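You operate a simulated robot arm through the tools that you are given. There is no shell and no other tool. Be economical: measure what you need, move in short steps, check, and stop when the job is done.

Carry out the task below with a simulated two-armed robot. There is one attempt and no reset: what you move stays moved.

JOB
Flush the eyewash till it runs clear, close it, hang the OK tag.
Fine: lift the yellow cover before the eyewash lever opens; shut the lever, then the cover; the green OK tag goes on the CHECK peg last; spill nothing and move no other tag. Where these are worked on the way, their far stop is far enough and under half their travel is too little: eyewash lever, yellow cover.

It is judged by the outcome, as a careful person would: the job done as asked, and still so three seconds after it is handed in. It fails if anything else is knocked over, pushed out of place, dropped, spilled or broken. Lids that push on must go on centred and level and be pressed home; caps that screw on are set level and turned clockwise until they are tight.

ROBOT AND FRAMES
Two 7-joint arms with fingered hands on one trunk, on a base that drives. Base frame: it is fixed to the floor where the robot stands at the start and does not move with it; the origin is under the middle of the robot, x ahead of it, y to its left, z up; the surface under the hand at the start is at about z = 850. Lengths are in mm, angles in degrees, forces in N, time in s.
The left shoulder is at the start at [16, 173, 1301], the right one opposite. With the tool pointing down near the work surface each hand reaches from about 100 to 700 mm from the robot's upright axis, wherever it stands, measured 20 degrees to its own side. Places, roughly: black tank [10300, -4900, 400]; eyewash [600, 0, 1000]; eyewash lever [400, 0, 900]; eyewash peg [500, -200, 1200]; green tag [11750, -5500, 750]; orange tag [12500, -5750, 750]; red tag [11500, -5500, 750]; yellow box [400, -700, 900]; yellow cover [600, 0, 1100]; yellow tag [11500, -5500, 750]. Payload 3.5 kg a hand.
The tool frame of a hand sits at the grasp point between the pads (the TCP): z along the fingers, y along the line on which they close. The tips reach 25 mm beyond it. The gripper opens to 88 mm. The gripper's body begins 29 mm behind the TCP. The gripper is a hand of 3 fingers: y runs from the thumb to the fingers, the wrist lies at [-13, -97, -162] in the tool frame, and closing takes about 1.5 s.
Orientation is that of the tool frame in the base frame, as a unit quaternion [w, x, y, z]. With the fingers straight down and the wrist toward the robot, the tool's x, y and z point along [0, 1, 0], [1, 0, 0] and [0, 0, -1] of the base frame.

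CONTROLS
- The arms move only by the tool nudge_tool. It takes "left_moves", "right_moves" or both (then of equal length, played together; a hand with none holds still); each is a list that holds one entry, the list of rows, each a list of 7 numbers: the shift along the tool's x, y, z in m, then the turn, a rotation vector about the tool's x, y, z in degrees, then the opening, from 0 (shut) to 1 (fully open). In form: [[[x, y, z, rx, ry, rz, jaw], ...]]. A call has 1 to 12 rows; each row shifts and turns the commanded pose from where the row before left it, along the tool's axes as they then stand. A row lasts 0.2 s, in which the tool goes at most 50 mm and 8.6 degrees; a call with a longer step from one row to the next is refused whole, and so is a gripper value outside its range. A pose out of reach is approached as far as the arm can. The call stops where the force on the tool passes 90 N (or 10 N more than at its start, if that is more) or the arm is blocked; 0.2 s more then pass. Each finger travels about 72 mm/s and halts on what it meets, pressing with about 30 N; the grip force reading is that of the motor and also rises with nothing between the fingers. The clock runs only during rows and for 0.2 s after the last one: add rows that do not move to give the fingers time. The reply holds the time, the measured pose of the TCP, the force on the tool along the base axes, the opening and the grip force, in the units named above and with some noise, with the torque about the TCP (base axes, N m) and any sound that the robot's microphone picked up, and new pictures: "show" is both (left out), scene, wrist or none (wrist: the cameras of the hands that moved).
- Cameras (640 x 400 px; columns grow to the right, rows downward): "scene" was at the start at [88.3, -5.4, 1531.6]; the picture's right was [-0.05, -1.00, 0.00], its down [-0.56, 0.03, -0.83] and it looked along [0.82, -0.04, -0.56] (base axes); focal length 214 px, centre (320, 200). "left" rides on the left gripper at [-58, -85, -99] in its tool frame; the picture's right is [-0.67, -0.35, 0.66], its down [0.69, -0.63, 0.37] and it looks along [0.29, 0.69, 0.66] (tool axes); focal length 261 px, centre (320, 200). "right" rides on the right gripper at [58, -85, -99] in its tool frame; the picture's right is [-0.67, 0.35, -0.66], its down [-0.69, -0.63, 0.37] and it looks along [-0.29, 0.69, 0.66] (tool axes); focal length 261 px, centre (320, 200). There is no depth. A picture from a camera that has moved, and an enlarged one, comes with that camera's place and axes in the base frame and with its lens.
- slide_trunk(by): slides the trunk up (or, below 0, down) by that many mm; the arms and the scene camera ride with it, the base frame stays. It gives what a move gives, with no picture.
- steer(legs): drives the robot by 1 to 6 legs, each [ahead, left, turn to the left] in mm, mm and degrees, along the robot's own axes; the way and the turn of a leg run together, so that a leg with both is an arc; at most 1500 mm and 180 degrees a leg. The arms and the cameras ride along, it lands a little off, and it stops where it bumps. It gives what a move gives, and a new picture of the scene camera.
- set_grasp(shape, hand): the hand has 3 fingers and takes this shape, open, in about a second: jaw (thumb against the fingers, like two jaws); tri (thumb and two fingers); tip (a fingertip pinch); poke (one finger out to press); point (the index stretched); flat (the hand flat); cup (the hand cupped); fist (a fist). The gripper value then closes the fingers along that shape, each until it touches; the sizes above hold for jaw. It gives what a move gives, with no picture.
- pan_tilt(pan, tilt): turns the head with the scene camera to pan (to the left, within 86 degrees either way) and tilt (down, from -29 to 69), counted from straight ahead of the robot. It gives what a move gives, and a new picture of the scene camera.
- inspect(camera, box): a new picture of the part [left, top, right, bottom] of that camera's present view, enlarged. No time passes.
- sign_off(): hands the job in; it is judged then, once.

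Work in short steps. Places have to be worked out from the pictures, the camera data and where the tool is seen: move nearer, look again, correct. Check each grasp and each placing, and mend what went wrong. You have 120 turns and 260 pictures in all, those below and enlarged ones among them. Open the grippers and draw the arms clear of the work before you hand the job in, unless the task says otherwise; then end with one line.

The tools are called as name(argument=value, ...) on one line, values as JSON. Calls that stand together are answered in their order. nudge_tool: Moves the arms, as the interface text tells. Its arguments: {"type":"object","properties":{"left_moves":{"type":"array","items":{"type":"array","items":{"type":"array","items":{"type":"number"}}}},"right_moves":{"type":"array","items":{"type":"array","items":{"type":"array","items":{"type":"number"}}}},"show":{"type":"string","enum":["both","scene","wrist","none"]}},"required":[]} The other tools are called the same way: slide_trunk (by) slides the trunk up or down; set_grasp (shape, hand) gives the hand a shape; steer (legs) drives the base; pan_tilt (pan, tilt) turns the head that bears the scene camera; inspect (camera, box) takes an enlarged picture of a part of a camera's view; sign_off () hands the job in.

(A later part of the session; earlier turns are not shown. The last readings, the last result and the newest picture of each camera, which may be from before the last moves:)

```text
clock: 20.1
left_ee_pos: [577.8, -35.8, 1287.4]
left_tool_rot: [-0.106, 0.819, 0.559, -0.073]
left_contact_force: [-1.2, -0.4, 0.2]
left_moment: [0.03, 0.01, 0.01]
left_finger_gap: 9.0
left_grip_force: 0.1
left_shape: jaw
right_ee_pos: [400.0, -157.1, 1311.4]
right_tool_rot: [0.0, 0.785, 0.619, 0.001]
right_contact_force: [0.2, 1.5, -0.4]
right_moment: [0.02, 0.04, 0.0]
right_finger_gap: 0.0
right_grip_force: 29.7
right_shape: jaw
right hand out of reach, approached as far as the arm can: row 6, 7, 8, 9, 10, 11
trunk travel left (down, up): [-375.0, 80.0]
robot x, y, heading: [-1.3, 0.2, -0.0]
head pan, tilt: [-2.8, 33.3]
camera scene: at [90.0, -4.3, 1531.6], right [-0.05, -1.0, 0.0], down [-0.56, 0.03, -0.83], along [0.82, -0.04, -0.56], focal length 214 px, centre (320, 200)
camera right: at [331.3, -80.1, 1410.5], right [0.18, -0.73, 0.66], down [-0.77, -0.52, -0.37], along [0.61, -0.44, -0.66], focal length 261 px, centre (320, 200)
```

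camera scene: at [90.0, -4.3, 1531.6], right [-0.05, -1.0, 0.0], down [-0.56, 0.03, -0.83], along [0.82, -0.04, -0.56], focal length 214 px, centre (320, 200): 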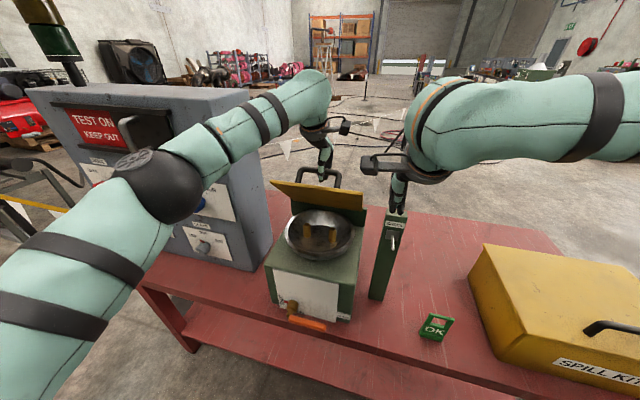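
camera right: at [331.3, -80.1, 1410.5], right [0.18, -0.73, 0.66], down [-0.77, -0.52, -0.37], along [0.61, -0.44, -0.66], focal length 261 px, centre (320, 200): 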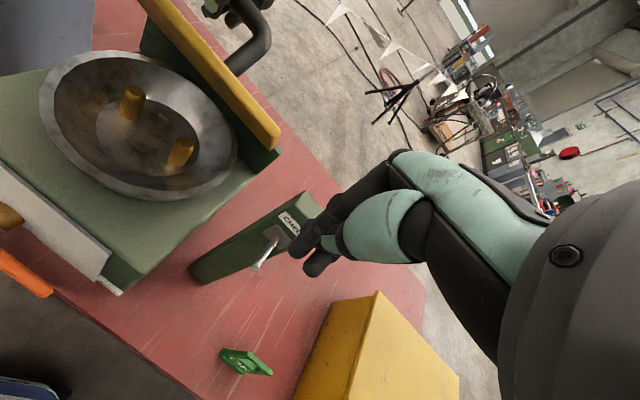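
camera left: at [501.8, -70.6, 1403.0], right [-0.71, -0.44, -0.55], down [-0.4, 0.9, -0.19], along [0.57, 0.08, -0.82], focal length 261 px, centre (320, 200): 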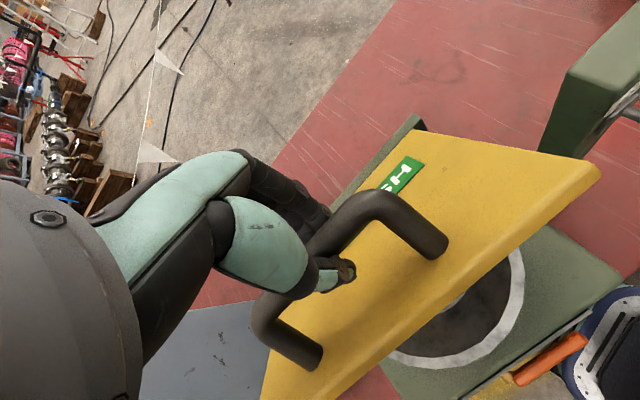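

The right arm is blocked from this area, but the device faces the left shoulder, and the cover's front edge overhangs the box by a ~70 mm gap. New plan: lower the cover gently, then let the left hand alone flip it from underneath with fingers pointing forward. First I'll lower the cover and move the right hand away.

nudge_tool(left_moves=[[[0, -0.0194, 0.0177, -5, 0, 0, 0.1], [0, -0.0178, 0.0194, -5, 0, 0, 0.1], [0, -0.0161, 0.0209, -5, 0, 0, 0.1], [0, -0.014, 0.022, 0, 0, 0, 0.1], [0, -0.01, 0.024, 0, 0, 0, 0.1], [0, -0.006, 0.024, 0, 0, 0, 0.1], [0, 0, 0, 0, 0, 0, 0.1]]], right_moves=[[[-0.04, -0.01, 0, 0, 0, -6.7, 0], [-0.04, 0, 0, 0, 0, -6.7, 0], [-0.04, 0, 0, 0, 0, -6.7, 0], [-0.04, 0, 0, 0, 0, 0, 0], [-0.04, 0, 0, 0, 0, 0, 0], [-0.03, 0, 0, 0, 0, 0, 0.3], [0, 0, 0, 0, 0, 0, 1]]], show="scene")

```text
clock: 21.7
left_ee_pos: [493.3, -3.7, 1167.6]
left_tool_rot: [0.003, 0.826, 0.563, 0.002]
left_contact_force: [-1.6, 0.0, 0.2]
left_moment: [0.01, -0.03, 0.02]
left_finger_gap: 9.5
left_grip_force: 0.1
left_shape: jaw
right_ee_pos: [390.3, -381.4, 1311.9]
right_tool_rot: [0.001, 0.664, 0.748, 0.001]
right_contact_force: [0.7, -0.2, 0.1]
right_moment: [-0.01, -0.02, -0.02]
right_finger_gap: 18.2
right_grip_force: 0.0
right_shape: jaw
trunk travel left (down, up): [-375.0, 80.0]
robot x, y, heading: [0.5, 0.3, 0.2]
head pan, tilt: [-2.8, 33.3]
camera scene: at [89.4, -4.5, 1531.6], right [-0.05, -1.0, 0.0], down [-0.56, 0.03, -0.83], along [0.82, -0.04, -0.56], focal length 214 px, centre (320, 200)
```

scene: 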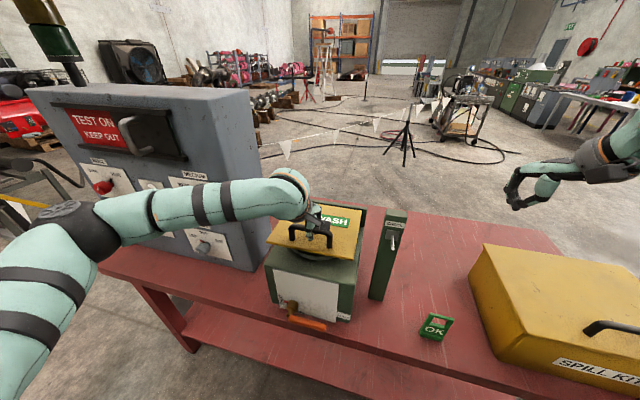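

Cover is down. I'll release the handle, rise clear of it, then drive back 60 mm.

nudge_tool(left_moves=[[[0, 0, 0, 0, 0, 0, 0.6], [0, 0, 0, 0, 0, 0, 0.8], [0, 0, 0, 0, 0, 0, 0.8], [0, 0, -0.04, 0, 0, 0, 0.8], [0, 0, -0.04, 0, 0, 0, 0.8], [0, 0, -0.04, 0, 0, 0, 0.5], [0, 0, 0, 0, 0, 0, 0]]], show="none")

steer(legs=[[-60, 0, 0]])

```text
clock: 23.3
left_ee_pos: [494.0, -7.2, 1283.9]
left_tool_rot: [0.002, 0.826, 0.563, 0.001]
left_contact_force: [-0.1, -0.6, -0.4]
left_moment: [0.02, -0.03, 0.0]
left_finger_gap: 0.0
left_grip_force: 0.1
left_shape: jaw
right_ee_pos: [391.7, -381.3, 1310.2]
right_tool_rot: [0.001, 0.664, 0.748, 0.001]
right_contact_force: [-0.5, 0.5, 0.1]
right_moment: [0.01, 0.02, -0.01]
right_finger_gap: 87.8
right_grip_force: 0.0
right_shape: jaw
trunk travel left (down, up): [-375.0, 80.0]
robot x, y, heading: [0.7, 4.0, 0.0]
head pan, tilt: [-2.8, 33.3]
```

```text
clock: 24.3
left_ee_pos: [442.4, -7.1, 1280.0]
left_tool_rot: [0.001, 0.825, 0.565, -0.002]
left_contact_force: [1.3, -0.1, -0.4]
left_moment: [0.0, 0.02, 0.01]
left_finger_gap: 0.0
left_grip_force: 30.0
left_shape: jaw
right_ee_pos: [340.7, -380.5, 1307.0]
right_tool_rot: [-0.003, 0.664, 0.748, -0.002]
right_contact_force: [-0.4, 0.3, 0.0]
right_moment: [0.0, 0.02, 0.0]
right_finger_gap: 87.8
right_grip_force: 0.1
right_shape: jaw
trunk travel left (down, up): [-375.0, 80.0]
robot x, y, heading: [-58.7, -3.6, 0.0]
head pan, tilt: [-2.8, 33.3]
camera scene: at [40.3, -5.3, 1530.7], right [-0.04, -1.0, 0.0], down [-0.57, 0.02, -0.82], along [0.82, -0.04, -0.57], focal length 214 px, centre (320, 200)
```

scene: 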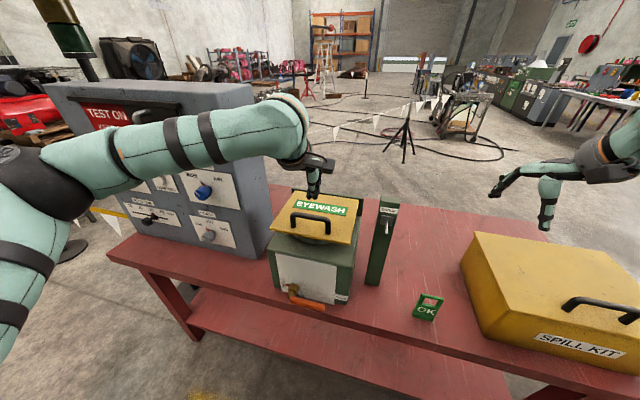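

Left hand: back off in front of the cover and tilt the closed fingers forward.

nudge_tool(left_moves=[[[0.013, -0.023, 0, 0, 0, 0, 0], [0.013, -0.023, 0, 0, 0, 0, 0], [0, 0, 0, -8.4, 0, 0, 0], [0, 0, 0, -8.4, 0, 0, 0], [0, 0, 0, -8.4, 0, 0, 0], [0, 0, 0, -8.4, 0, 0, 0], [0, 0, 0, -8.4, 0, 0, 0], [0, 0, 0, -8.4, 0, 0, 0], [0, 0, 0, -8.4, 0, 0, 0], [0, 0, 0, -8.4, 0, 0, 0], [0, 0, 0, -8.4, 0, 0, 0]]], show="scene")

```text
clock: 26.7
left_ee_pos: [398.9, 35.4, 1283.6]
left_tool_rot: [0.507, 0.65, 0.446, 0.348]
left_contact_force: [-0.2, -0.2, 0.5]
left_moment: [0.0, 0.02, 0.03]
left_finger_gap: 0.0
left_grip_force: 30.0
left_shape: jaw
right_ee_pos: [330.4, -380.8, 1311.2]
right_tool_rot: [0.0, 0.664, 0.748, 0.001]
right_contact_force: [-0.6, 0.3, 1.3]
right_moment: [-0.01, 0.01, 0.0]
right_finger_gap: 87.4
right_grip_force: 0.0
right_shape: jaw
trunk travel left (down, up): [-375.0, 80.0]
robot x, y, heading: [-59.7, -3.4, 0.3]
head pan, tilt: [-2.8, 33.3]
camera scene: at [29.1, -5.4, 1531.6], right [-0.04, -1.0, 0.0], down [-0.56, 0.02, -0.83], along [0.82, -0.04, -0.56], focal length 214 px, centre (320, 200)
```

scene: 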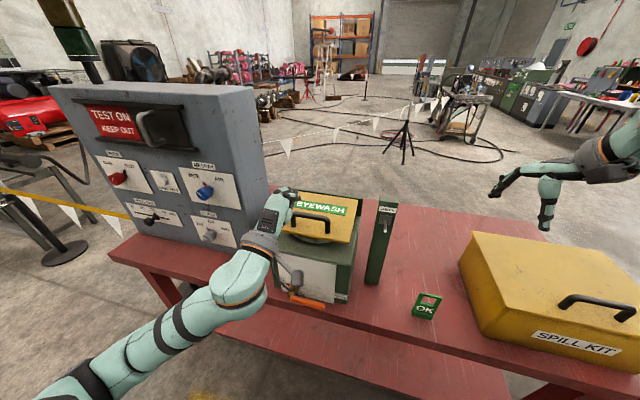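

Reached. Now I'll descend in front of the cover's overhang.

nudge_tool(left_moves=[[[0, -0.0388, 0.01, 0, 0, 0, 0], [0, -0.0388, 0.01, 0, 0, 0, 0], [0, -0.0388, 0.01, 0, 0, 0, 0], [0, -0.0388, 0.01, 0, 0, 0, 0], [0, -0.0388, 0.01, 0, 0, 0, 0], [0, 0, 0, 0, 0, 0, 0]]])

inspect(camera="scene", box=[240, 180, 380, 310])

```text
clock: 28.1
left_ee_pos: [402.5, 38.0, 1079.9]
left_tool_rot: [0.504, 0.655, 0.437, 0.356]
left_contact_force: [-0.3, 0.3, 0.3]
left_moment: [0.03, 0.0, 0.05]
left_finger_gap: 0.2
left_grip_force: 29.6
left_shape: jaw
right_ee_pos: [331.0, -381.4, 1310.7]
right_tool_rot: [0.001, 0.663, 0.748, 0.001]
right_contact_force: [0.5, -0.1, 0.1]
right_moment: [0.04, 0.02, -0.01]
right_finger_gap: 87.4
right_grip_force: 0.1
right_shape: jaw
trunk travel left (down, up): [-375.0, 80.0]
robot x, y, heading: [-61.0, -2.3, 0.3]
head pan, tilt: [-2.8, 33.3]
camera scene: at [29.6, -4.8, 1531.6], right [-0.04, -1.0, 0.0], down [-0.56, 0.02, -0.83], along [0.82, -0.04, -0.56], focal length 214 px, centre (320, 200)
camera left: at [273.8, 27.1, 1018.6], right [0.27, -0.81, -0.51], down [0.45, 0.58, -0.68], along [0.85, -0.04, 0.52], focal length 261 px, centre (320, 200)
```

scene: 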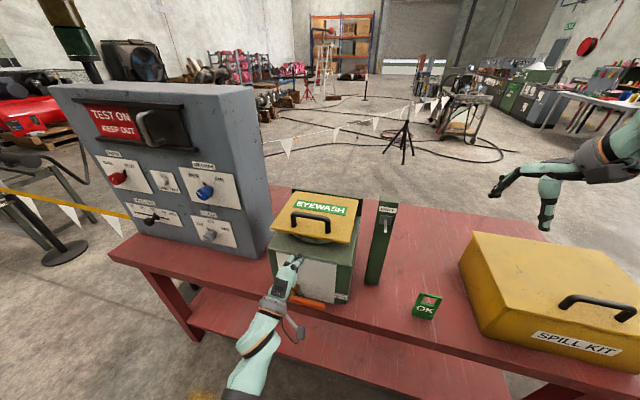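
left: 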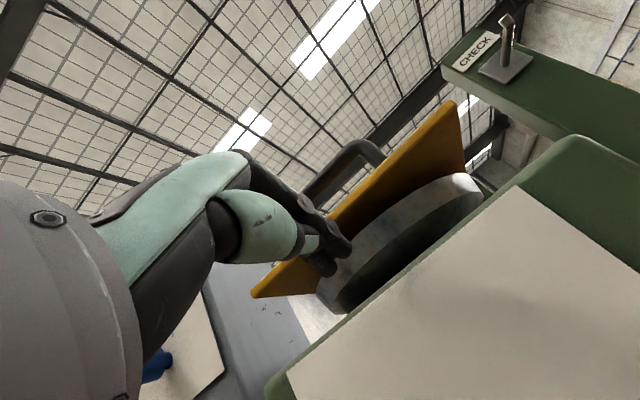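

```text
3.08 times, centred on (310, 245) of scene
camera zoom: at [29.6, -4.8, 1531.6], right [-0.04, -1.0, 0.0], down [-0.56, 0.02, -0.83], along [0.82, -0.04, -0.56], focal length 660 px, centre (351, 62)
```

zoom: 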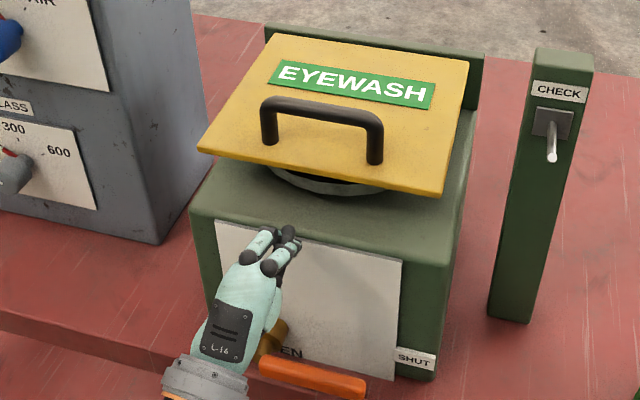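

Very good view: the bowl rim sits under the middle of the front edge, but the left front corner overhangs free. I'll shift left 70 mm and slide the fingertips under that corner.

nudge_tool(left_moves=[[[0.035, 0, 0, 0, 0, 0, 0], [0.035, 0, 0, 0, 0, 0, 0], [0, 0.009, 0.036, 0, 0, 0, 0], [0, 0.009, 0.036, 0, 0, 0, 0], [0, 0, 0, 0, 0, 0, 0]]])

inspect(camera="scene", box=[250, 180, 370, 270])

```text
clock: 29.3
left_ee_pos: [495.0, 72.8, 1079.3]
left_tool_rot: [0.508, 0.651, 0.445, 0.346]
left_contact_force: [-0.7, -0.2, -1.7]
left_moment: [-0.05, 0.01, 0.01]
left_finger_gap: 0.0
left_grip_force: 30.0
left_shape: jaw
right_ee_pos: [329.6, -380.9, 1312.0]
right_tool_rot: [0.0, 0.664, 0.748, 0.001]
right_contact_force: [0.4, -0.7, -0.3]
right_moment: [-0.03, -0.02, 0.01]
right_finger_gap: 87.8
right_grip_force: 0.1
right_shape: jaw
trunk travel left (down, up): [-375.0, 80.0]
robot x, y, heading: [-57.8, -1.1, 0.5]
head pan, tilt: [-2.8, 33.3]
camera scene: at [28.7, -4.1, 1531.6], right [-0.04, -1.0, 0.0], down [-0.56, 0.02, -0.83], along [0.82, -0.04, -0.56], focal length 214 px, centre (320, 200)
camera left: at [365.1, 61.7, 1020.6], right [0.27, -0.82, -0.5], down [0.44, 0.57, -0.7], along [0.86, -0.03, 0.51], focal length 261 px, centre (320, 200)
```

scene: 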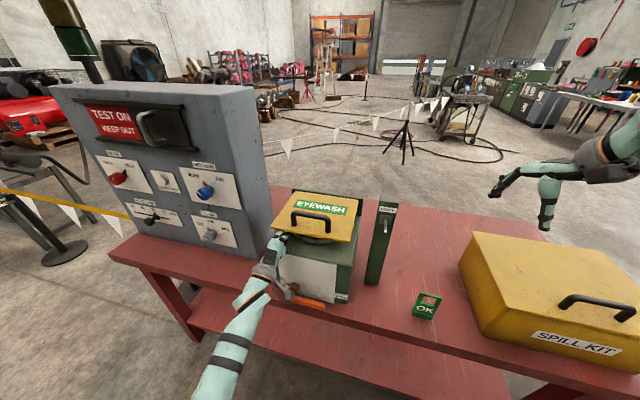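
left: 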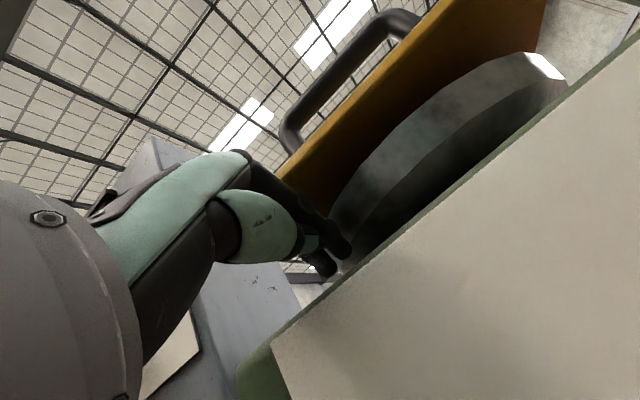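

```text
4.44 times, centred on (310, 225) of scene
camera zoom: at [28.7, -4.1, 1531.6], right [-0.04, -1.0, 0.0], down [-0.56, 0.02, -0.83], along [0.82, -0.04, -0.56], focal length 953 px, centre (364, 89)
```

zoom: 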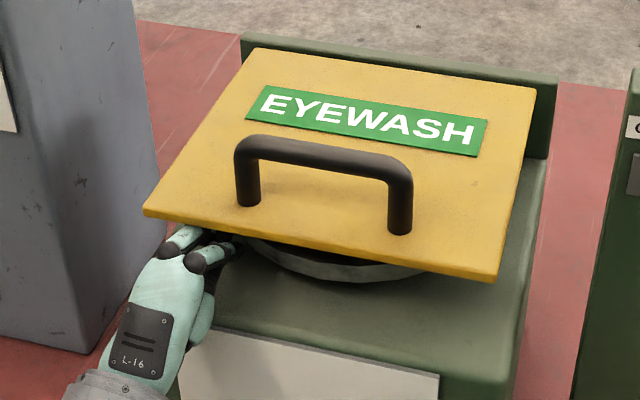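

Fingers are under the free corner. I'll start lifting along the hinge arc to about 40°.

nudge_tool(left_moves=[[[0, 0.0388, -0.01, 0, 0, 0, 0], [0, 0.0252, -0.0065, 0, 0, 0, 0], [0, 0.0252, -0.0065, 0, 0, 0, 0], [0, 0.0258, 0.0027, 0, 0, 0, 0], [0, 0.0258, 0.0027, 0, 0, 0, 0]]])

inspect(camera="scene", box=[250, 150, 370, 240])

```text
clock: 30.5
left_ee_pos: [515.0, 66.5, 1221.4]
left_tool_rot: [0.507, 0.651, 0.446, 0.347]
left_contact_force: [-1.7, 0.1, -1.9]
left_moment: [0.0, 0.03, 0.0]
left_finger_gap: 0.1
left_grip_force: 30.1
left_shape: jaw
right_ee_pos: [331.1, -381.2, 1310.1]
right_tool_rot: [0.0, 0.664, 0.748, 0.001]
right_contact_force: [-0.2, 0.7, 0.1]
right_moment: [0.01, -0.01, -0.01]
right_finger_gap: 87.7
right_grip_force: 0.0
right_shape: jaw
trunk travel left (down, up): [-375.0, 80.0]
robot x, y, heading: [-58.9, 0.6, -0.1]
head pan, tilt: [-2.8, 33.3]
camera scene: at [30.3, -5.5, 1531.5], right [-0.04, -1.0, 0.0], down [-0.56, 0.02, -0.83], along [0.82, -0.04, -0.56], focal length 214 px, centre (320, 200)
camera left: at [384.2, 54.3, 1162.3], right [0.27, -0.82, -0.5], down [0.44, 0.57, -0.7], along [0.86, -0.03, 0.51], focal length 261 px, centre (320, 200)
```

scene: 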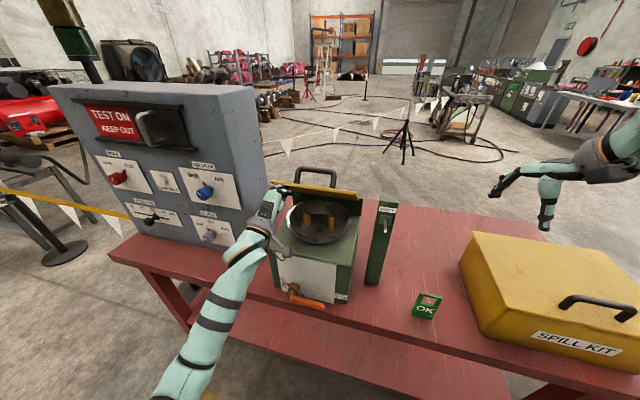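
left: 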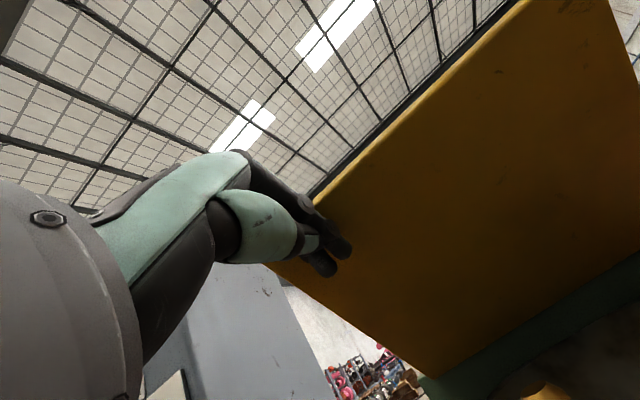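

```text
4.44 times, centred on (310, 195) of scene
camera zoom: at [30.3, -5.5, 1531.5], right [-0.04, -1.0, 0.0], down [-0.56, 0.02, -0.83], along [0.82, -0.04, -0.56], focal length 953 px, centre (364, 222)
```

zoom: 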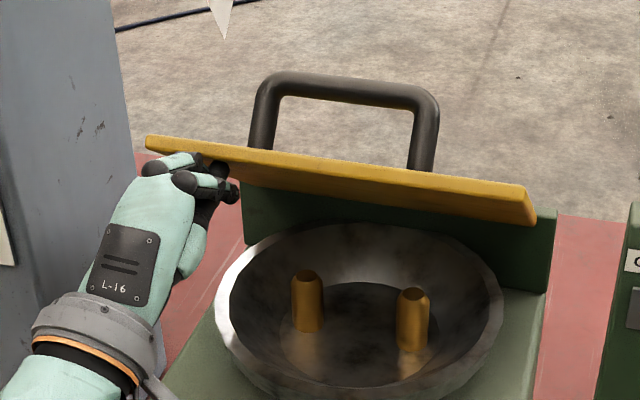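

Works smoothly. Continuing along the arc toward 90°.

nudge_tool(left_moves=[[[0, 0.0234, 0.0116, 0, 0, 0, 0], [0, 0.0234, 0.0116, 0, 0, 0, 0], [0, 0.0177, 0.0187, 0, 0, 0, 0], [0, 0.0177, 0.0187, 0, 0, 0, 0], [0, 0.013, 0.0225, 0, 0, 0, 0]]], show="scene")

inspect(camera="scene", box=[250, 150, 370, 240])

```text
clock: 31.7
left_ee_pos: [608.3, 25.8, 1295.1]
left_tool_rot: [0.508, 0.65, 0.445, 0.347]
left_contact_force: [-0.8, -0.1, 0.3]
left_moment: [0.0, -0.02, 0.01]
left_finger_gap: 0.0
left_grip_force: 29.8
left_shape: jaw
right_ee_pos: [331.1, -381.8, 1309.9]
right_tool_rot: [0.0, 0.664, 0.748, 0.001]
right_contact_force: [-0.3, -0.5, -0.3]
right_moment: [-0.03, 0.01, -0.01]
right_finger_gap: 87.8
right_grip_force: 0.0
right_shape: jaw
trunk travel left (down, up): [-375.0, 80.0]
robot x, y, heading: [-61.0, -0.6, 0.2]
head pan, tilt: [-2.8, 33.3]
camera scene: at [30.0, -5.9, 1531.5], right [-0.04, -1.0, 0.0], down [-0.56, 0.02, -0.83], along [0.82, -0.04, -0.56], focal length 214 px, centre (320, 200)
```

scene: 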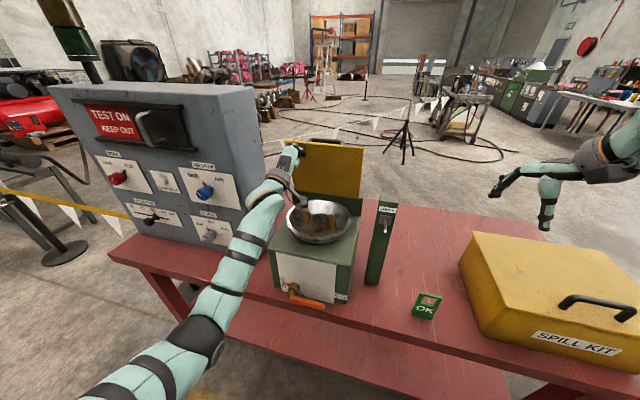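

```text
4.44 times, centred on (310, 195) of scene
camera zoom: at [30.0, -5.9, 1531.5], right [-0.04, -1.0, 0.0], down [-0.56, 0.02, -0.83], along [0.82, -0.04, -0.56], focal length 953 px, centre (364, 222)
```

zoom: 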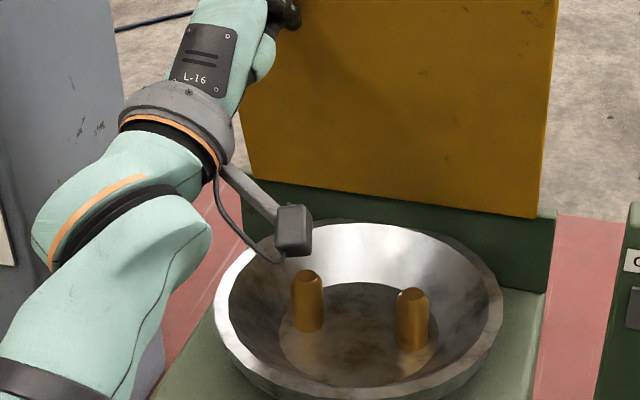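

The cover is nearly upright. I'll push forward in small steps until it meets its stop.

nudge_tool(left_moves=[[[0, 0.006, 0.02, 0, 0, 0, 0], [0, 0.005, 0.02, 0, 0, 0, 0], [0, 0.003, 0.015, 0, 0, 0, 0]]], show="scene")

inspect(camera="scene", box=[250, 110, 370, 200])

```text
clock: 32.5
left_ee_pos: [661.8, 6.8, 1297.8]
left_tool_rot: [0.507, 0.651, 0.445, 0.348]
left_contact_force: [-0.4, 0.4, -0.4]
left_moment: [-0.03, -0.03, 0.02]
left_finger_gap: 0.0
left_grip_force: 29.8
left_shape: jaw
right_ee_pos: [331.3, -380.2, 1311.3]
right_tool_rot: [0.0, 0.664, 0.748, 0.001]
right_contact_force: [-0.2, -0.4, 0.4]
right_moment: [-0.03, -0.01, 0.0]
right_finger_gap: 87.6
right_grip_force: 0.0
right_shape: jaw
trunk travel left (down, up): [-375.0, 80.0]
robot x, y, heading: [-55.9, -3.5, -0.0]
head pan, tilt: [-2.8, 33.3]
camera scene: at [29.4, -5.4, 1531.6], right [-0.04, -1.0, 0.0], down [-0.56, 0.02, -0.83], along [0.82, -0.04, -0.56], focal length 214 px, centre (320, 200)
```

scene: 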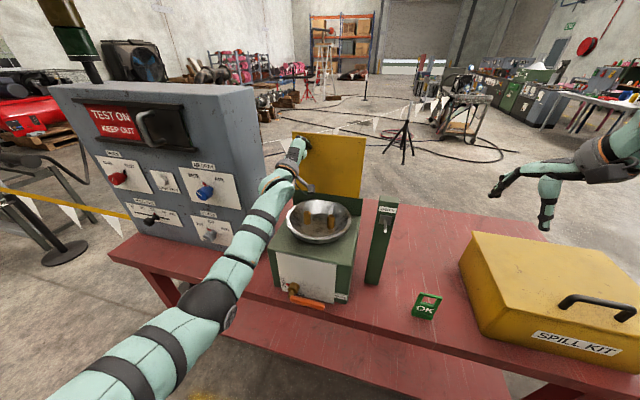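

```text
4.44 times, centred on (310, 155) of scene
camera zoom: at [29.4, -5.4, 1531.6], right [-0.04, -1.0, 0.0], down [-0.56, 0.02, -0.83], along [0.82, -0.04, -0.56], focal length 953 px, centre (364, 400)
```

zoom: 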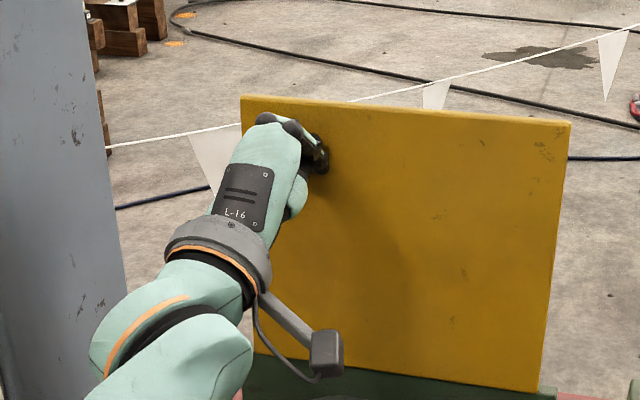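

Past vertical, with no stop felt yet. A little more.

nudge_tool(left_moves=[[[0, 0.001, 0.012, 0, 0, 0, 0], [0, 0.0, 0.012, 0, 0, 0, 0]]], show="none")

inspect(camera="scene", box=[250, 110, 370, 200])

```text
clock: 33.1
left_ee_pos: [683.4, -0.3, 1290.5]
left_tool_rot: [0.507, 0.651, 0.446, 0.348]
left_contact_force: [-0.2, 0.1, 0.7]
left_moment: [-0.02, -0.02, 0.0]
left_finger_gap: 0.0
left_grip_force: 29.9
left_shape: jaw
right_ee_pos: [331.3, -381.3, 1310.4]
right_tool_rot: [0.0, 0.664, 0.748, 0.001]
right_contact_force: [0.3, -0.5, 0.6]
right_moment: [0.0, -0.03, -0.03]
right_finger_gap: 87.7
right_grip_force: 0.1
right_shape: jaw
trunk travel left (down, up): [-375.0, 80.0]
robot x, y, heading: [-62.0, -1.3, -0.0]
head pan, tilt: [-2.8, 33.3]
```

```text
4.44 times, centred on (310, 155) of scene
camera zoom: at [29.8, -5.8, 1531.5], right [-0.04, -1.0, 0.0], down [-0.56, 0.02, -0.83], along [0.82, -0.04, -0.56], focal length 953 px, centre (364, 400)
```

zoom: 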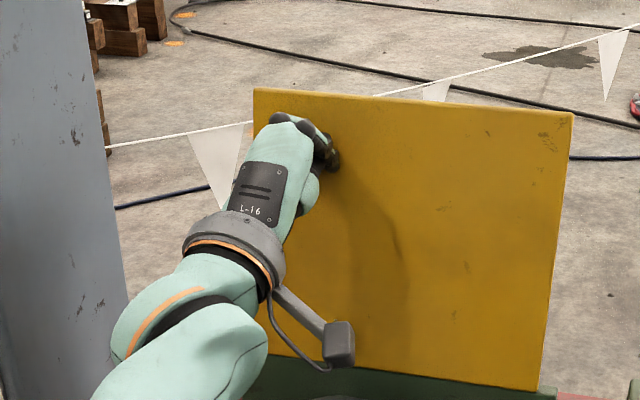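

I'll withdraw the hand straight back a little to see whether the cover stays.

nudge_tool(left_moves=[[[0, -0.004, -0.016, 0, 0, 0, 0], [0, -0.008, -0.03, 0, 0, 0, 0], [0, 0, 0, 0, 0, 0, 0]]], show="scene")

inspect(camera="scene", box=[250, 110, 370, 200])

```text
clock: 33.9
left_ee_pos: [638.1, 15.3, 1289.1]
left_tool_rot: [0.507, 0.651, 0.446, 0.347]
left_contact_force: [-0.1, -0.1, -0.1]
left_moment: [-0.01, -0.02, -0.04]
left_finger_gap: 0.0
left_grip_force: 29.9
left_shape: jaw
right_ee_pos: [331.1, -381.2, 1310.4]
right_tool_rot: [-0.001, 0.664, 0.748, 0.001]
right_contact_force: [-0.1, 0.5, -0.3]
right_moment: [-0.01, 0.04, -0.01]
right_finger_gap: 87.3
right_grip_force: 0.0
right_shape: jaw
trunk travel left (down, up): [-375.0, 80.0]
robot x, y, heading: [-58.6, 1.8, 0.4]
head pan, tilt: [-2.8, 33.3]
camera scene: at [29.7, -5.6, 1531.6], right [-0.04, -1.0, 0.0], down [-0.56, 0.02, -0.83], along [0.82, -0.04, -0.56], focal length 214 px, centre (320, 200)
```

scene: 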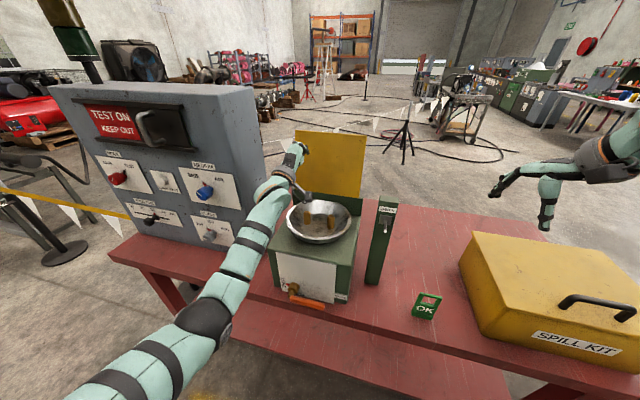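

```text
4.44 times, centred on (310, 155) of scene
camera zoom: at [29.7, -5.6, 1531.6], right [-0.04, -1.0, 0.0], down [-0.56, 0.02, -0.83], along [0.82, -0.04, -0.56], focal length 953 px, centre (364, 400)
```

zoom: 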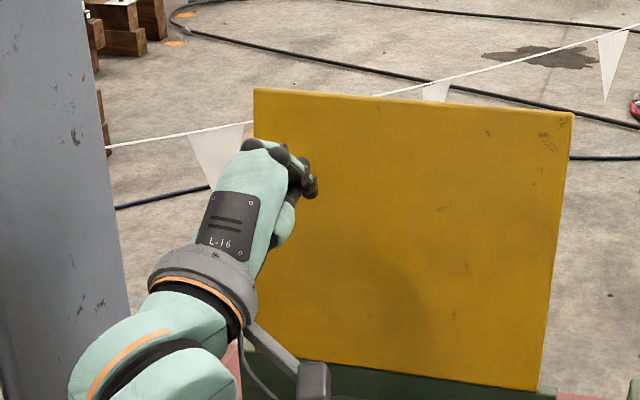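

The cover stays open on its stop. I'll retract the left hand straight back and look at the lever.

nudge_tool(left_moves=[[[0, -0.0112, -0.0436, 0, 0, 0, 0], [0, -0.0112, -0.0436, 0, 0, 0, 0], [0, -0.0112, -0.0436, 0, 0, 0, 0], [0, -0.0112, -0.0436, 0, 0, 0, 0], [0, -0.0112, -0.0436, 0, 0, 0, 0], [0, -0.0112, -0.0436, 0, 0, 0, 0], [0, -0.03, 0.0075, 0, 0, 0, 0], [0, -0.03, 0.0075, 0, 0, 0, 0], [0, -0.03, 0.0075, 0, 0, 0, 0]]])

inspect(camera="scene", box=[250, 230, 370, 320])

```text
clock: 35.9
left_ee_pos: [385.9, 113.9, 1197.2]
left_tool_rot: [0.508, 0.651, 0.445, 0.348]
left_contact_force: [-1.1, -0.1, 0.3]
left_moment: [0.02, 0.0, -0.01]
left_finger_gap: 0.0
left_grip_force: 29.6
left_shape: jaw
right_ee_pos: [330.3, -380.2, 1310.4]
right_tool_rot: [0.0, 0.664, 0.748, 0.001]
right_contact_force: [0.1, 0.0, 0.2]
right_moment: [0.01, 0.0, 0.0]
right_finger_gap: 87.5
right_grip_force: 0.1
right_shape: jaw
trunk travel left (down, up): [-375.0, 80.0]
robot x, y, heading: [-63.1, 0.8, 0.5]
head pan, tilt: [-2.8, 33.3]
camera scene: at [28.8, -5.0, 1531.6], right [-0.04, -1.0, 0.0], down [-0.56, 0.02, -0.83], along [0.82, -0.04, -0.56], focal length 214 px, centre (320, 200)
camera left: at [256.0, 103.1, 1137.4], right [0.27, -0.82, -0.5], down [0.44, 0.57, -0.7], along [0.86, -0.03, 0.51], focal length 261 px, centre (320, 200)
```

scene: 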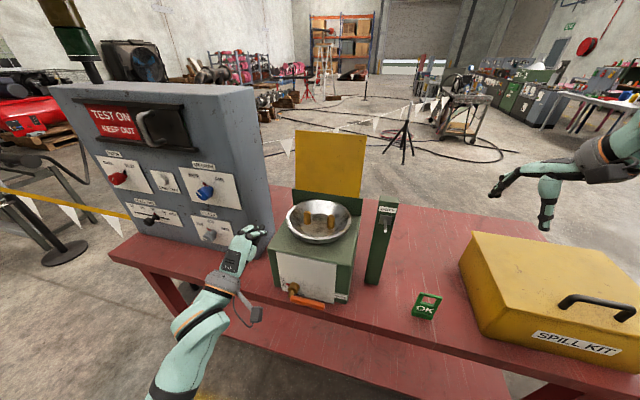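
left: 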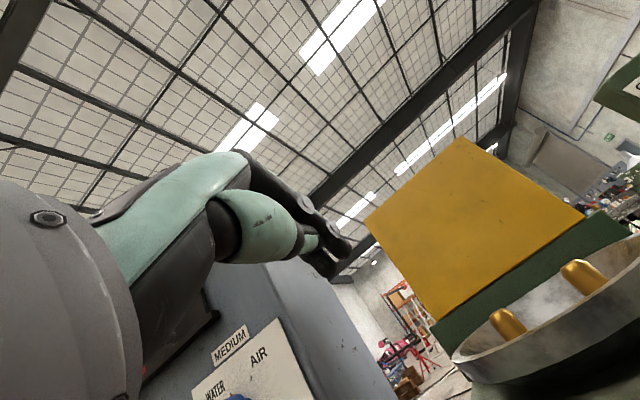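

```text
4.44 times, centred on (310, 275) of scene
camera zoom: at [28.8, -5.0, 1531.6], right [-0.04, -1.0, 0.0], down [-0.56, 0.02, -0.83], along [0.82, -0.04, -0.56], focal length 953 px, centre (364, -133)
```

zoom: 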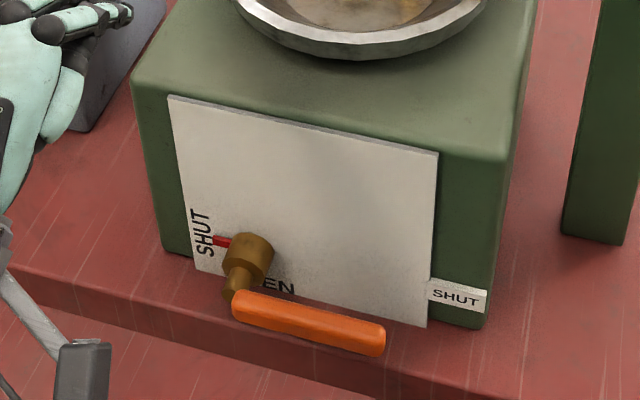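

Lever worked out: the bar lies about 50 mm in front of the panel at z≈910, from pivot (407,65) to tip (375,-27). I'll lower the left hand, fingers still forward and closed, in front of the bench edge, then shift right to sit below the bar's outer half.

nudge_tool(left_moves=[[[0, -0.006, -0.0242, 0, 0, 0, 0], [0, -0.0388, 0.00996, 0, 0, 0, 0], [0, -0.0388, 0.00996, 0, 0, 0, 0], [0, -0.0388, 0.00996, 0, 0, 0, 0], [0, -0.0388, 0.00996, 0, 0, 0, 0], [0, -0.0388, 0.00996, 0, 0, 0, 0], [0, -0.0388, 0.00996, 0, 0, 0, 0], [0, -0.0388, 0.00996, 0, 0, 0, 0], [0, 0, 0, 0, 0, 0, 0]]])

inspect(camera="scene", box=[220, 230, 370, 340])

```text
clock: 37.9
left_ee_pos: [363.5, 123.6, 913.3]
left_tool_rot: [0.508, 0.651, 0.445, 0.347]
left_contact_force: [-0.6, -0.3, -0.3]
left_moment: [-0.02, 0.0, -0.02]
left_finger_gap: 0.1
left_grip_force: 29.9
left_shape: jaw
right_ee_pos: [330.7, -380.2, 1310.7]
right_tool_rot: [0.001, 0.663, 0.748, 0.001]
right_contact_force: [-0.3, 0.1, 0.5]
right_moment: [0.0, -0.01, 0.0]
right_finger_gap: 87.8
right_grip_force: 0.1
right_shape: jaw
trunk travel left (down, up): [-375.0, 80.0]
robot x, y, heading: [-58.8, -0.1, 0.4]
head pan, tilt: [-2.8, 33.3]
camera scene: at [29.2, -5.4, 1531.6], right [-0.04, -1.0, 0.0], down [-0.56, 0.02, -0.83], along [0.82, -0.04, -0.56], focal length 214 px, centre (320, 200)
camera left: at [232.3, 111.9, 854.8], right [0.27, -0.82, -0.5], down [0.44, 0.57, -0.7], along [0.86, -0.03, 0.51], focal length 261 px, centre (320, 200)
```

scene: 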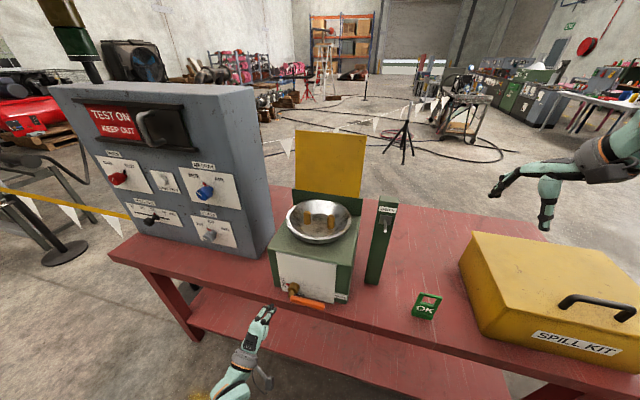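
left: 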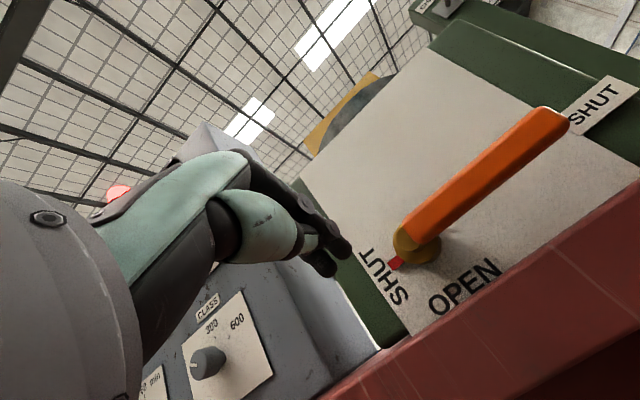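

```text
3.64 times, centred on (295, 285) of scene
camera zoom: at [29.2, -5.4, 1531.6], right [-0.04, -1.0, 0.0], down [-0.56, 0.02, -0.83], along [0.82, -0.04, -0.56], focal length 780 px, centre (411, -109)
```

zoom: 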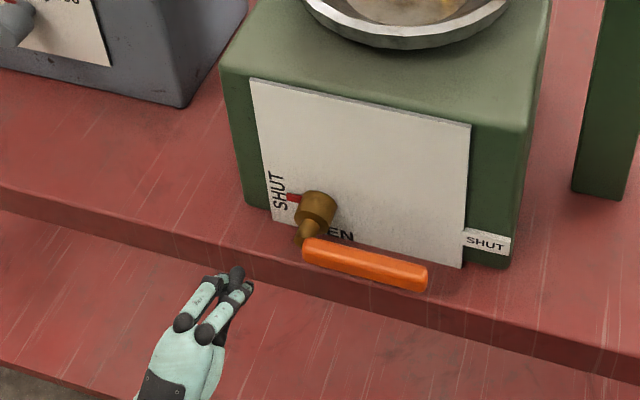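

The wrist view confirms the dial: pointer at SHUT, OPEN at the bottom, and the bar at z≈897. I'll level the fingers, drop to z≈868 and move right to be in front of and below the bar's outer half.

nudge_tool(left_moves=[[[0, 0, 0, -7.2, 0, 0, 0], [0, 0, 0, -7.2, 0, 0, 0], [0, -0.045, 0, 0, 0, 0, 0], [-0.036, 0, 0, 0, 0, 0, 0], [-0.036, 0, 0, 0, 0, 0, 0], [-0.036, 0, 0, 0, 0, 0, 0], [0, 0, 0, 0, 0, 0, 0]]])

inspect(camera="scene", box=[250, 250, 370, 340])

```text
clock: 39.5
left_ee_pos: [327.9, 26.7, 872.2]
left_tool_rot: [0.583, 0.583, 0.397, 0.403]
left_contact_force: [0.6, 0.1, 0.7]
left_moment: [0.0, -0.01, 0.02]
left_finger_gap: 0.0
left_grip_force: 30.1
left_shape: jaw
right_ee_pos: [332.1, -379.8, 1312.0]
right_tool_rot: [0.001, 0.664, 0.748, 0.001]
right_contact_force: [0.3, -0.2, -0.2]
right_moment: [0.01, 0.01, 0.03]
right_finger_gap: 87.6
right_grip_force: 0.1
right_shape: jaw
trunk travel left (down, up): [-375.0, 80.0]
robot x, y, heading: [-60.7, 0.3, 0.2]
head pan, tilt: [-2.8, 33.3]
camera scene: at [29.3, -4.8, 1531.6], right [-0.04, -1.0, 0.0], down [-0.56, 0.02, -0.83], along [0.82, -0.04, -0.56], focal length 214 px, centre (320, 200)
camera left: at [213.4, 8.7, 785.3], right [0.37, -0.86, -0.35], down [0.59, 0.51, -0.62], along [0.72, 0.02, 0.7], focal length 261 px, centre (320, 200)
```

scene: 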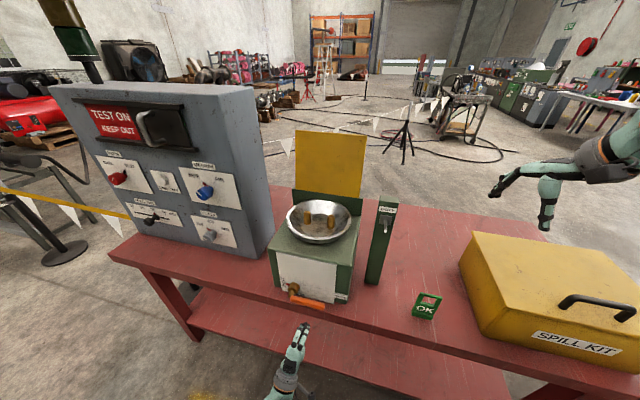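
left: 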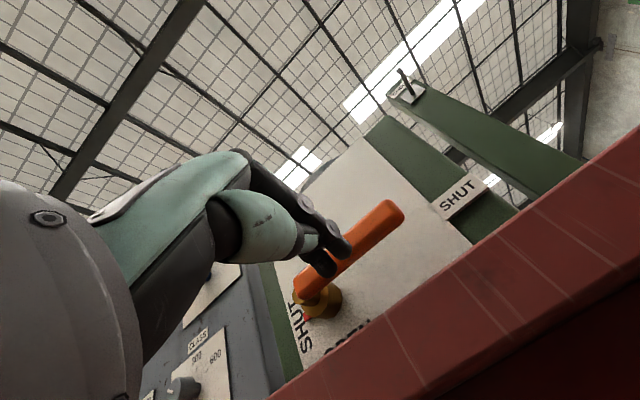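

```text
4.44 times, centred on (310, 295) of scene
camera zoom: at [29.3, -4.8, 1531.6], right [-0.04, -1.0, 0.0], down [-0.56, 0.02, -0.83], along [0.82, -0.04, -0.56], focal length 953 px, centre (364, -222)
```

zoom: 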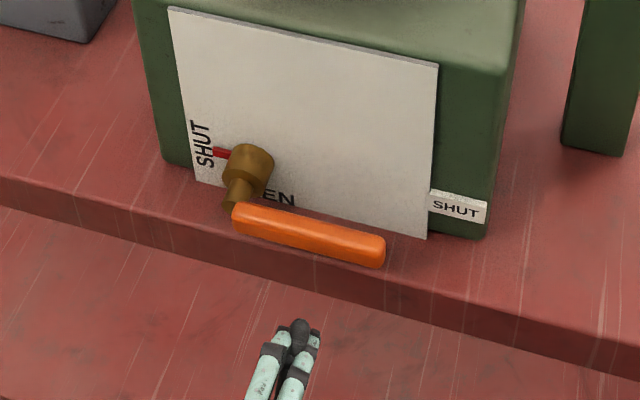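

Aligned below the bar (bar z≈895, TCP z 872). I'll move forward 48 mm.

nudge_tool(left_moves=[[[0, -0.003, 0.024, 0, 0, 0, 0], [0, 0, 0.024, 0, 0, 0, 0], [0, 0, 0, 0, 0, 0, 0]]])

inspect(camera="scene", box=[270, 260, 350, 320])

```text
clock: 40.3
left_ee_pos: [365.4, 20.6, 892.1]
left_tool_rot: [0.587, 0.581, 0.398, 0.4]
left_contact_force: [-0.5, 0.5, -0.3]
left_moment: [0.02, -0.02, 0.01]
left_finger_gap: 0.0
left_grip_force: 30.7
left_shape: jaw
left hand out of reach, approached as far as the arm can: row 1, 2
right_ee_pos: [330.5, -380.6, 1310.4]
right_tool_rot: [0.001, 0.665, 0.747, 0.0]
right_contact_force: [-0.1, -0.5, 0.1]
right_moment: [-0.02, -0.05, 0.01]
right_finger_gap: 87.7
right_grip_force: 0.0
right_shape: jaw
trunk travel left (down, up): [-375.0, 80.0]
robot x, y, heading: [-58.3, 0.0, -0.0]
head pan, tilt: [-2.8, 33.3]
camera scene: at [28.6, -4.9, 1531.6], right [-0.04, -1.0, 0.0], down [-0.56, 0.02, -0.83], along [0.82, -0.04, -0.56], focal length 214 px, centre (320, 200)
camera left: at [251.9, 2.1, 804.3], right [0.37, -0.86, -0.34], down [0.59, 0.5, -0.63], along [0.71, 0.03, 0.7], focal length 261 px, centre (320, 200)
```

scene: 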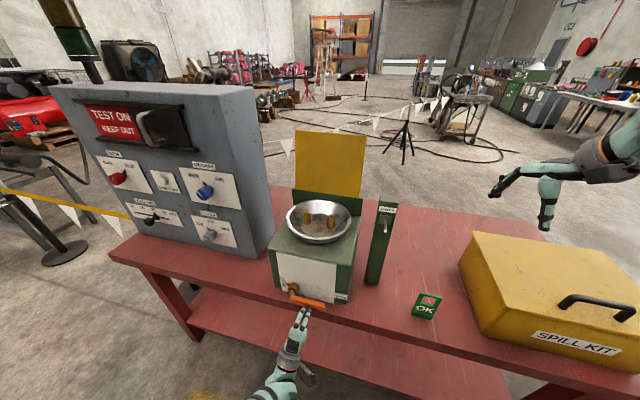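
left: 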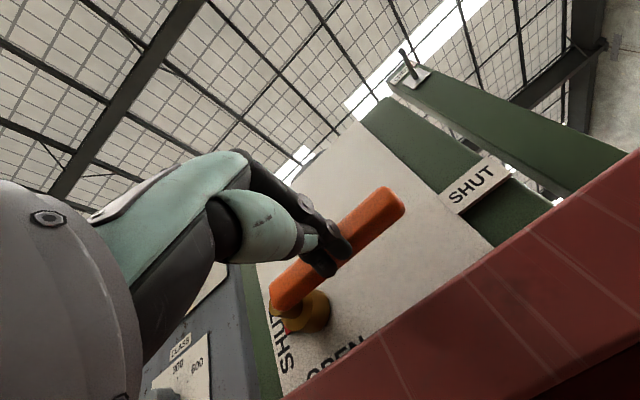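

```text
6.67 times, centred on (310, 290) of scene
camera zoom: at [28.6, -4.9, 1531.6], right [-0.04, -1.0, 0.0], down [-0.56, 0.02, -0.83], along [0.82, -0.04, -0.56], focal length 1430 px, centre (387, -400)
```

zoom: 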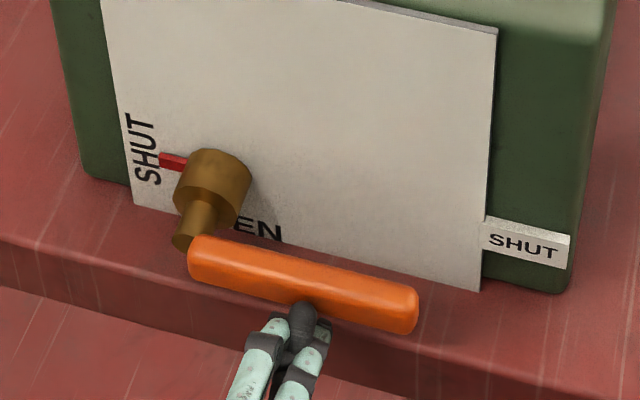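

The arm is at its low reach limit and rose to 892 instead. I'll back off, and lower the trunk by 120 mm.

nudge_tool(left_moves=[[[0, 0, -0.035, 0, 0, 0, 0], [0, 0.02, -0.035, 0, 0, 0, 0], [0, 0.03, 0, 0, 0, 0, 0], [0, 0.03, 0, 0, 0, 0, 0]]], show="none")

slide_trunk(by=-120)

```text
clock: 41.3
left_ee_pos: [299.8, 45.4, 965.9]
left_tool_rot: [0.585, 0.582, 0.399, 0.4]
left_contact_force: [0.4, -0.3, 0.0]
left_moment: [0.03, -0.01, -0.01]
left_finger_gap: 0.0
left_grip_force: 29.8
left_shape: jaw
right_ee_pos: [329.6, -381.5, 1310.9]
right_tool_rot: [0.001, 0.664, 0.748, 0.0]
right_contact_force: [-0.2, -0.4, -0.9]
right_moment: [-0.01, -0.01, -0.01]
right_finger_gap: 87.4
right_grip_force: 0.2
right_shape: jaw
trunk travel left (down, up): [-375.0, 80.0]
robot x, y, heading: [-57.2, 1.2, 0.3]
head pan, tilt: [-2.8, 33.3]
```

```text
clock: 42.8
left_ee_pos: [300.0, 46.1, 848.1]
left_tool_rot: [0.586, 0.582, 0.397, 0.401]
left_contact_force: [-0.3, 0.0, 0.4]
left_moment: [0.02, 0.03, 0.0]
left_finger_gap: 0.2
left_grip_force: 29.9
left_shape: jaw
right_ee_pos: [329.7, -381.4, 1190.9]
right_tool_rot: [0.001, 0.664, 0.748, 0.0]
right_contact_force: [1.1, -0.3, -0.5]
right_moment: [-0.01, 0.02, -0.02]
right_finger_gap: 87.6
right_grip_force: 0.0
right_shape: jaw
trunk travel left (down, up): [-255.0, 200.0]
robot x, y, heading: [-59.2, -0.0, 0.1]
head pan, tilt: [-2.8, 33.3]
```

Now raise to z≈868 and slide forward under the bar.

nudge_tool(left_moves=[[[-0.012, 0.019, 0.0, 0, 0, 0, 0], [0, 0, 0.04, 0, 0, 0, 0], [0, 0, 0.041, 0, 0, 0, 0], [0, 0, 0, 0, 0, 0, 0]]])

inspect(camera="scene", box=[270, 210, 370, 300])

```text
clock: 43.8
left_ee_pos: [371.7, 6.0, 864.0]
left_tool_rot: [0.585, 0.582, 0.398, 0.4]
left_contact_force: [0.0, 0.5, 0.2]
left_moment: [0.02, -0.02, -0.02]
left_finger_gap: 0.0
left_grip_force: 30.1
left_shape: jaw
right_ee_pos: [330.8, -381.2, 1191.3]
right_tool_rot: [0.001, 0.664, 0.748, 0.001]
right_contact_force: [-0.5, -0.1, 0.1]
right_moment: [-0.01, -0.02, 0.01]
right_finger_gap: 87.7
right_grip_force: 0.0
right_shape: jaw
trunk travel left (down, up): [-255.0, 200.0]
robot x, y, heading: [-59.6, -1.4, 0.2]
head pan, tilt: [-2.8, 33.3]
camera scene: at [74.8, -5.0, 1399.1], right [-0.04, -1.0, 0.01], down [-0.63, 0.02, -0.77], along [0.77, -0.04, -0.63], focal length 214 px, centre (320, 200)
camera left: at [257.8, -11.3, 777.8], right [0.37, -0.86, -0.34], down [0.59, 0.5, -0.63], along [0.72, 0.03, 0.7], focal length 261 px, centre (320, 200)
```

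scene: 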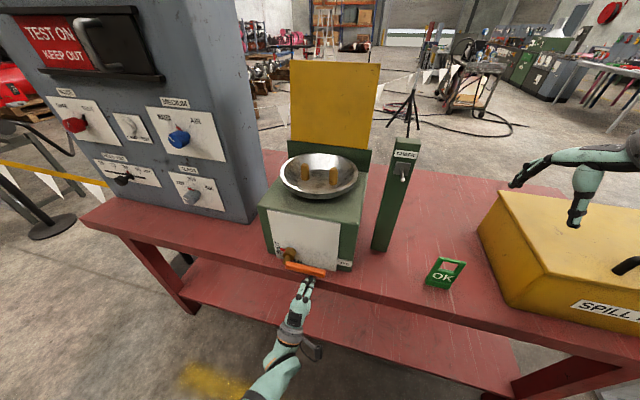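
left: 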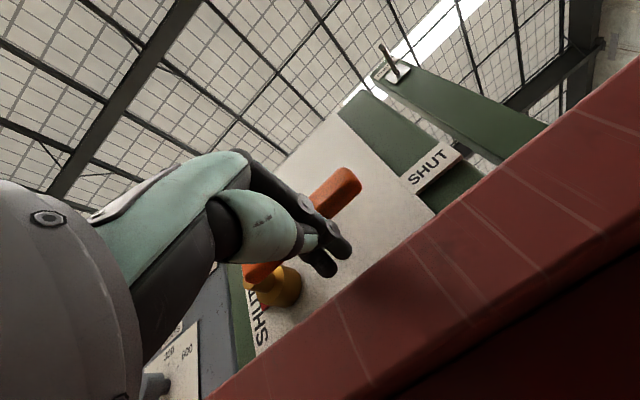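

```text
4.44 times, centred on (320, 255) of scene
camera zoom: at [74.8, -5.0, 1399.1], right [-0.04, -1.0, 0.01], down [-0.63, 0.02, -0.77], along [0.77, -0.04, -0.63], focal length 953 px, centre (320, -44)
```

zoom: 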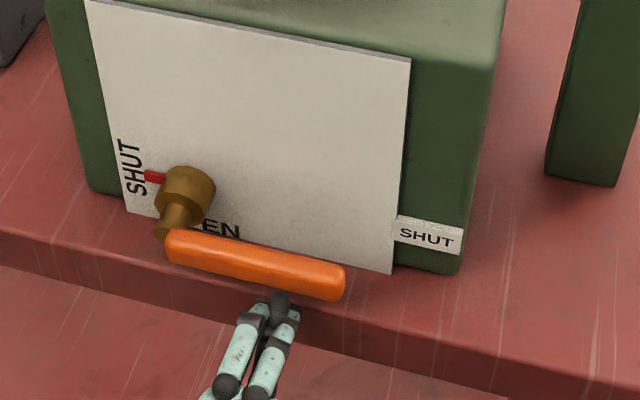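

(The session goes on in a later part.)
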